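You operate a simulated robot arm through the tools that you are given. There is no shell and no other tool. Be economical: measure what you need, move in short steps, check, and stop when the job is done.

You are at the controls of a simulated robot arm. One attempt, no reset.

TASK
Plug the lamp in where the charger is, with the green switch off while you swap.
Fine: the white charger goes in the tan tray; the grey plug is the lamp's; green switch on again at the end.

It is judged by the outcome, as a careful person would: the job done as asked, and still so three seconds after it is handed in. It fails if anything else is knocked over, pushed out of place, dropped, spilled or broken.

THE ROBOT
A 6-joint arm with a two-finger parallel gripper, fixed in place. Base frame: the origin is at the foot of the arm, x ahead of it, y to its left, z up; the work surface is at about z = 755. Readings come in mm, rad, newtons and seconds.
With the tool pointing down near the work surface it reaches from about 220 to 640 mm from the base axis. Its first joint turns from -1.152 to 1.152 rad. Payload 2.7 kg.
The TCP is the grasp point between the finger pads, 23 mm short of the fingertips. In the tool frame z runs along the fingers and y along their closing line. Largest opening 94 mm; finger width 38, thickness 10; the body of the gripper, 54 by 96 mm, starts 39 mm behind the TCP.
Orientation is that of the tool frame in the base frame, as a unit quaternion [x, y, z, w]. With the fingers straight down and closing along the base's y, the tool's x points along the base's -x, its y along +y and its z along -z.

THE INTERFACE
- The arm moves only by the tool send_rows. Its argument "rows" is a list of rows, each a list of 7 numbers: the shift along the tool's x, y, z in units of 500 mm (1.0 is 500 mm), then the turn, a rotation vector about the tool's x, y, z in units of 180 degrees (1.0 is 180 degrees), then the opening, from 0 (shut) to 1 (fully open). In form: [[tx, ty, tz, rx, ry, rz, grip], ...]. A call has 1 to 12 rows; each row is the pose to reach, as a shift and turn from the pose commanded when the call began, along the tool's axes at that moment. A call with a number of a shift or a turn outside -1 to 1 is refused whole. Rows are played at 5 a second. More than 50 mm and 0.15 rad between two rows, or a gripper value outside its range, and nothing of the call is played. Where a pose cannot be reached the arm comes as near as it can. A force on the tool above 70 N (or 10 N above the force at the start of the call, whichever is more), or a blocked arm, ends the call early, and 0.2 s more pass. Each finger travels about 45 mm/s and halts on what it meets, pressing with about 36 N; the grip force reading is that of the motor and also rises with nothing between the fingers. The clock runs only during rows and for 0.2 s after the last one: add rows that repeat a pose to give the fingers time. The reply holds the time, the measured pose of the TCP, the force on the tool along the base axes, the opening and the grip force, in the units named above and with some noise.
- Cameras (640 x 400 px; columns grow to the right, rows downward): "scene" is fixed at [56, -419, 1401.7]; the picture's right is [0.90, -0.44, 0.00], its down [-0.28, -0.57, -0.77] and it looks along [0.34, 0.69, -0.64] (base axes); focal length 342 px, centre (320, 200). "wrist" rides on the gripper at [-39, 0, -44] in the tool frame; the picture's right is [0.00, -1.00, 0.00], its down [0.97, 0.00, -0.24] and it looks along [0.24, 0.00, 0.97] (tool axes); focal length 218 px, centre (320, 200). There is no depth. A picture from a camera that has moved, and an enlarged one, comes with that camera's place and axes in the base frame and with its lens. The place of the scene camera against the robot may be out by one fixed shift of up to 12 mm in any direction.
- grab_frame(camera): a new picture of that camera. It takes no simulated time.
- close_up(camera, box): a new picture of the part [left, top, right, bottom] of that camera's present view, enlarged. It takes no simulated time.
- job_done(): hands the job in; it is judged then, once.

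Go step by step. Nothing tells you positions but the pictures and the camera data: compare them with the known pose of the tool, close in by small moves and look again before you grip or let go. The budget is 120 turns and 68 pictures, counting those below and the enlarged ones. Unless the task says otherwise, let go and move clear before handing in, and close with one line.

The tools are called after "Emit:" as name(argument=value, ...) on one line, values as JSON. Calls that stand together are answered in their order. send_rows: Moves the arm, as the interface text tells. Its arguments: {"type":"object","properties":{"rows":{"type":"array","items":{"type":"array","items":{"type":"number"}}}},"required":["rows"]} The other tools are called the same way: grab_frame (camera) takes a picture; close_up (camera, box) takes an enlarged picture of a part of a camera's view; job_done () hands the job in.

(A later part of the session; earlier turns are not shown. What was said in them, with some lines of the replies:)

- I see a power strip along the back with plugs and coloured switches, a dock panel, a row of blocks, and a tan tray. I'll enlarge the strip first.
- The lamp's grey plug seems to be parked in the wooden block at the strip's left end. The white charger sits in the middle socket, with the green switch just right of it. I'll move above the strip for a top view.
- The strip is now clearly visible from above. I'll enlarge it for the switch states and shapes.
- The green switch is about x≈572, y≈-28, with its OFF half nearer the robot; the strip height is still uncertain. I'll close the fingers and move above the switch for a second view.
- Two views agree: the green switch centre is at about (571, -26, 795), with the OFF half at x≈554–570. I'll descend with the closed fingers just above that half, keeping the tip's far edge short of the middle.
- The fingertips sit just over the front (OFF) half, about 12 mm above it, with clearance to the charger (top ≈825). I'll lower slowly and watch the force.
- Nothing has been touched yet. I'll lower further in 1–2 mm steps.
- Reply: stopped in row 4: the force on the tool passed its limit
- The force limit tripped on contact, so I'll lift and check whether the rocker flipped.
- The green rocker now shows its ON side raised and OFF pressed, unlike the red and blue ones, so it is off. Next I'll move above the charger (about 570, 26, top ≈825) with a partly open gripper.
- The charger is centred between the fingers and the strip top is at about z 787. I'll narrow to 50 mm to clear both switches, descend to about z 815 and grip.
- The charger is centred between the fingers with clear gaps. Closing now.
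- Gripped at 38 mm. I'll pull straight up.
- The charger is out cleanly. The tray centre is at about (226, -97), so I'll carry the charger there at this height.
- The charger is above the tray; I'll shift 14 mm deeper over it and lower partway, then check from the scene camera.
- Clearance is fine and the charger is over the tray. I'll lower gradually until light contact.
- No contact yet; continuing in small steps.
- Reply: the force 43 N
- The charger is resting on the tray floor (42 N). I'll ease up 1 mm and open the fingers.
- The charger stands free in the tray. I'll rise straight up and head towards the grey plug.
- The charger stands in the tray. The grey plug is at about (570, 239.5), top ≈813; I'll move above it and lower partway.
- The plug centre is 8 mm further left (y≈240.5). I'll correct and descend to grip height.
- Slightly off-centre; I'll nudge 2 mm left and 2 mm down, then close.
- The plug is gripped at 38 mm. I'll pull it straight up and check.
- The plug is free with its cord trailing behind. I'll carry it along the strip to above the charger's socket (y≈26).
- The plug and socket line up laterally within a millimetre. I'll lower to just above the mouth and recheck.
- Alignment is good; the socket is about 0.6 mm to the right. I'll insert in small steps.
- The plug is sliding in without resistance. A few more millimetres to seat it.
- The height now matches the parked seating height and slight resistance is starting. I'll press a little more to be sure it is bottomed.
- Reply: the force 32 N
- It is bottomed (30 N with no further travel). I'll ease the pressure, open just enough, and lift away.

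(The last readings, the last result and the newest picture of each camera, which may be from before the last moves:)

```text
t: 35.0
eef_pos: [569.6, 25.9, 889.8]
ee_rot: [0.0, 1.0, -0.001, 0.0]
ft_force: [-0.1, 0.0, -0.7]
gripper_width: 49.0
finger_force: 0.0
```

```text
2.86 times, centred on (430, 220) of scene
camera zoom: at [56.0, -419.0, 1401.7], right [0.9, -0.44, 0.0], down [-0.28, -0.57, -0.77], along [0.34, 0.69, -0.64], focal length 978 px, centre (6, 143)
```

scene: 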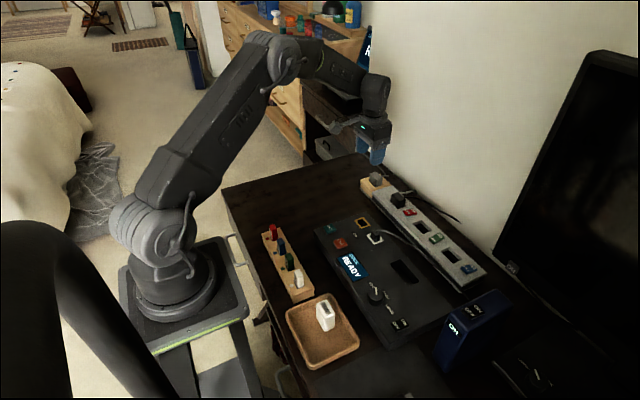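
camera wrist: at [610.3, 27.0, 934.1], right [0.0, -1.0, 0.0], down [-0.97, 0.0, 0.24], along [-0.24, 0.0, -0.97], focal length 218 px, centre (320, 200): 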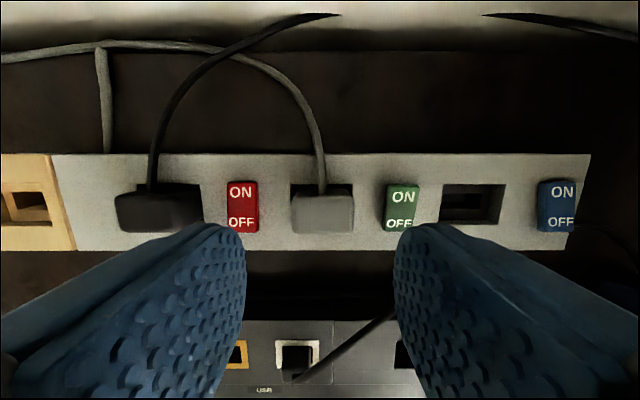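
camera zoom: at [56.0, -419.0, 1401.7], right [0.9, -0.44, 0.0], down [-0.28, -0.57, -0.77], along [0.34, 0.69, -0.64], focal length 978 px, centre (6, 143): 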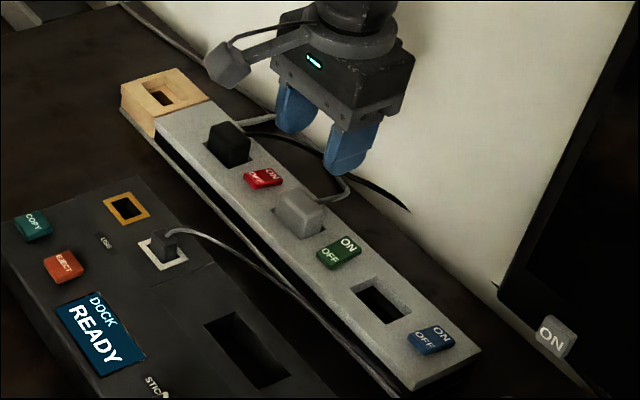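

The lamp plug is seated in the charger's socket. Now I'll close the fingers and position them over the back (ON) half of the green switch.

Emit:
send_rows(rows=[[-0.02, -0.04, 0, 0, 0, 0, 0.3], [-0.046, -0.08, 0, 0, 0, 0, 0], [-0.046, -0.106, 0, 0, 0, 0, 0], [-0.046, -0.106, 0.04, 0, 0, 0, 0], [-0.046, -0.106, 0.08, 0, 0, 0, 0], [-0.046, -0.106, 0.11, 0, 0, 0, 0], [-0.046, -0.106, 0.11, 0, 0, 0, 0]])

Emit:
grab_frame(camera="wrist")

Emit:
close_up(camera="scene", box=[390, 180, 490, 260])

```text
t: 36.6
eef_pos: [594.6, -26.7, 835.3]
ee_rot: [-0.001, 1.0, -0.002, 0.001]
ft_force: [0.1, -0.4, -0.4]
gripper_width: 0.0
finger_force: 36.1
```

```text
24 pictures are left
camera wrist: at [633.8, -25.5, 879.8], right [0.0, -1.0, 0.0], down [-0.97, 0.0, 0.24], along [-0.24, 0.0, -0.97], focal length 218 px, centre (320, 200)
```

wrist: 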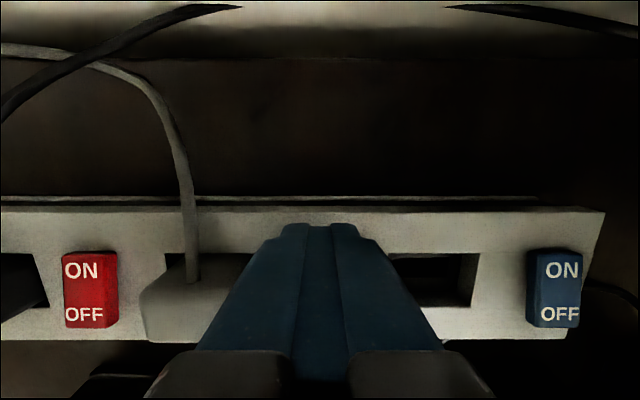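

```text
5.00 times, centred on (440, 220) of scene
camera zoom: at [56.0, -419.0, 1401.7], right [0.9, -0.44, 0.0], down [-0.28, -0.57, -0.77], along [0.34, 0.69, -0.64], focal length 1712 px, centre (-280, 100)
```

zoom: 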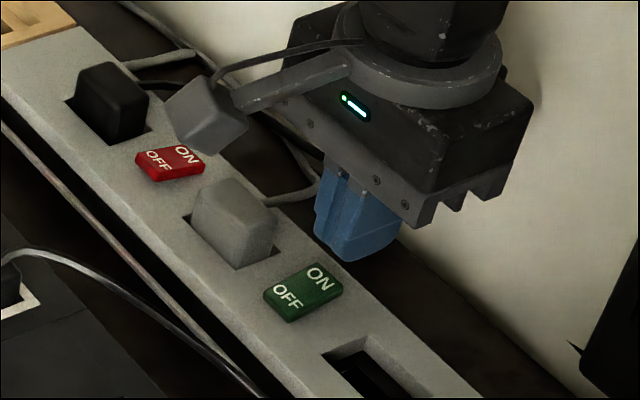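

The fingertips sit behind and above the ON half; I'll press down slowly.

Emit:
send_rows(rows=[[0, 0, 0.014, 0, 0, 0, 0], [0, 0, 0.024, 0, 0, 0, 0], [0, 0, 0.03, 0, 0, 0, 0], [0, 0, 0.034, 0, 0, 0, 0], [0, 0, 0.038, 0, 0, 0, 0], [0, 0, 0.041, 0, 0, 0, 0]])

Emit:
close_up(camera="scene", box=[390, 180, 490, 260])

```text
t: 38.0
eef_pos: [594.2, -27.3, 817.9]
ee_rot: [-0.001, 1.0, -0.001, 0.002]
ft_force: [-8.2, 3.4, 25.2]
gripper_width: 0.0
finger_force: 35.5
```

```text
5.00 times, centred on (440, 220) of scene
camera zoom: at [55.4, -418.9, 1401.7], right [0.9, -0.44, 0.0], down [-0.28, -0.57, -0.77], along [0.34, 0.69, -0.64], focal length 1712 px, centre (-280, 100)
```

zoom: 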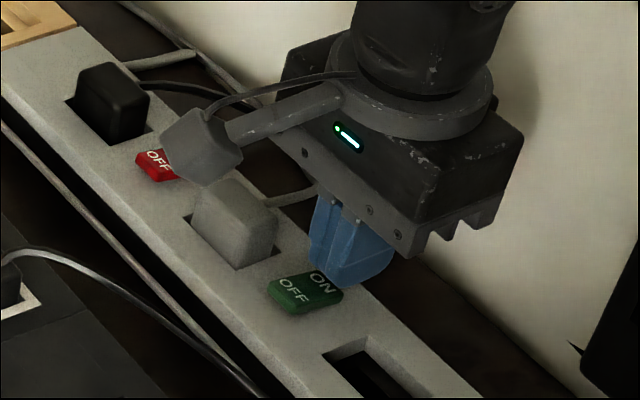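

The rocker seems to have tipped to ON. I'll lift off and move clear to verify.

Emit:
send_rows(rows=[[0, 0, -0.04, 0, 0, 0, 0], [0.02, 0, -0.1, 0, 0, 0, 0], [0.08, 0, -0.17, 0, 0, 0, 0], [0.16, 0, -0.24, 0, 0, 0, 0], [0.2, 0, -0.3, 0, 0, 0, 0], [0.2, 0, -0.3, 0, 0, 0, 0]])

Emit:
close_up(camera="scene", box=[390, 180, 490, 280])

Emit:
grab_frame(camera="scene")

Emit:
close_up(camera="wrist", box=[200, 60, 440, 210])

```text
refused: row 4 steps farther than a row can; nothing moved
```

```text
4.00 times, centred on (440, 230) of scene
camera zoom: at [55.4, -418.9, 1401.7], right [0.9, -0.44, 0.0], down [-0.28, -0.57, -0.77], along [0.34, 0.69, -0.64], focal length 1370 px, centre (-160, 80)
```

zoom: 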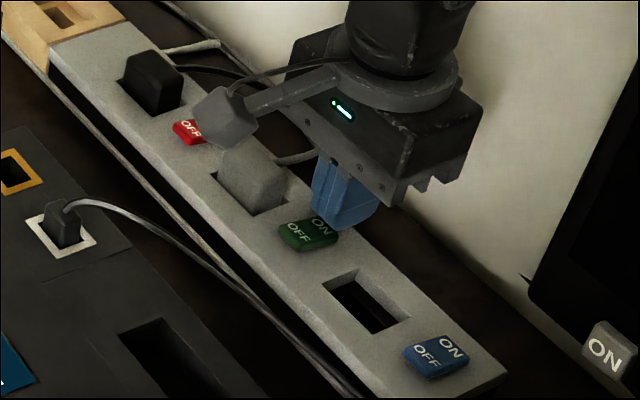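

```text
20 pictures are left
```

scene: 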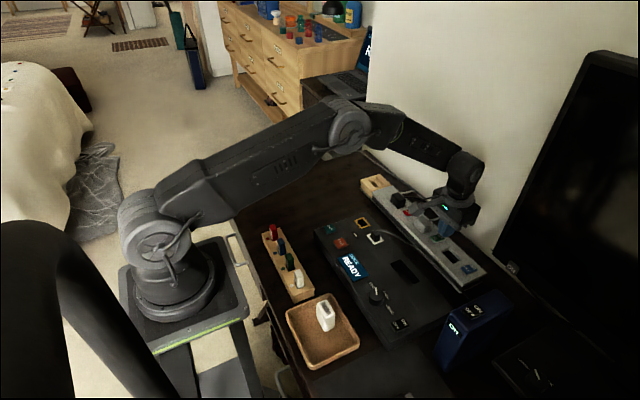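

```text
2.67 times, centred on (320, 135) of wrist
camera zoom: at [634.0, -26.3, 862.8], right [0.0, -1.0, 0.0], down [-0.97, 0.0, 0.23], along [-0.23, 0.0, -0.97], focal length 582 px, centre (320, 373)
```

zoom: 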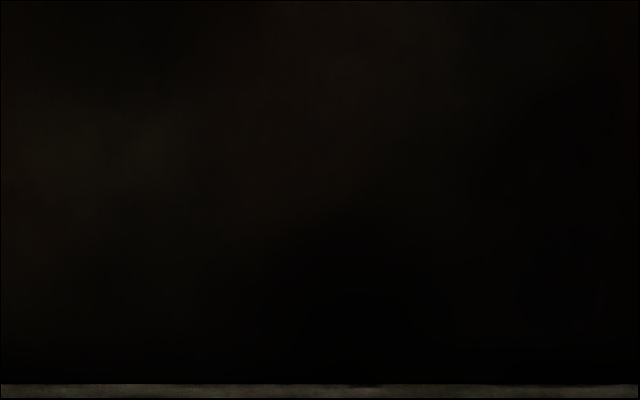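

That lift was refused because one step was too long; nothing moved. I'll repeat it with shorter steps.

Emit:
send_rows(rows=[[0, 0, -0.04, 0, 0, 0, 0], [0.02, 0, -0.1, 0, 0, 0, 0], [0.06, 0, -0.16, 0, 0, 0, 0], [0.12, 0, -0.2, 0, 0, 0, 0], [0.18, 0, -0.24, 0, 0, 0, 0], [0.2, 0, -0.26, 0, 0, 0, 0], [0.2, 0, -0.26, 0, 0, 0, 0]])

Emit:
close_up(camera="scene", box=[390, 180, 490, 280])

Emit:
grab_frame(camera="wrist")

```text
t: 39.6
eef_pos: [495.1, -27.2, 946.5]
ee_rot: [-0.001, 1.0, -0.001, 0.001]
ft_force: [-0.7, -0.9, -0.8]
gripper_width: 0.0
finger_force: 36.1
```

```text
4.00 times, centred on (440, 230) of scene
camera zoom: at [56.0, -419.0, 1401.7], right [0.9, -0.44, 0.0], down [-0.28, -0.57, -0.77], along [0.34, 0.69, -0.64], focal length 1370 px, centre (-160, 80)
```

zoom: 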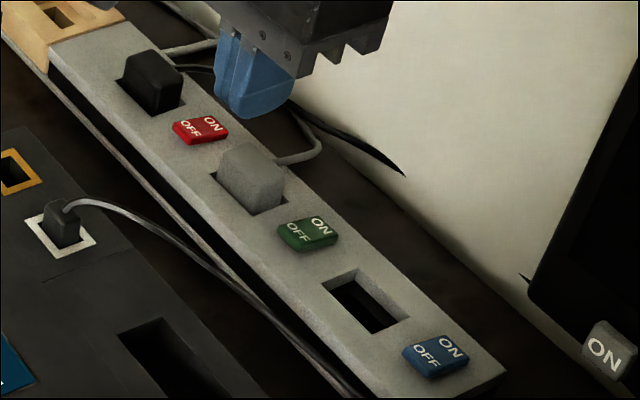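

```text
17 pictures are left
camera wrist: at [534.0, -25.7, 990.7], right [0.0, -1.0, 0.0], down [-0.97, 0.0, 0.24], along [-0.24, 0.0, -0.97], focal length 218 px, centre (320, 200)
```

wrist: 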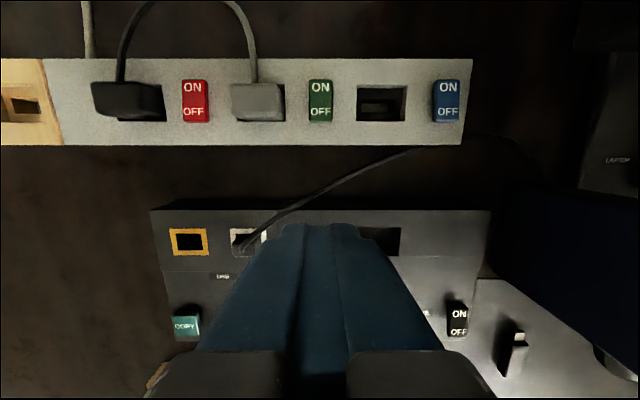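

The green rocker now matches the red and blue ones (ON). The grey plug is fully in, the charger stands in the tray, nothing else has moved, and the arm is clear.

Emit:
job_done()

```text
The job is handed in.
```

The lamp's grey plug is now in the charger's old socket, the white charger is in the tan tray, and the green switch was off for the swap and is back on.
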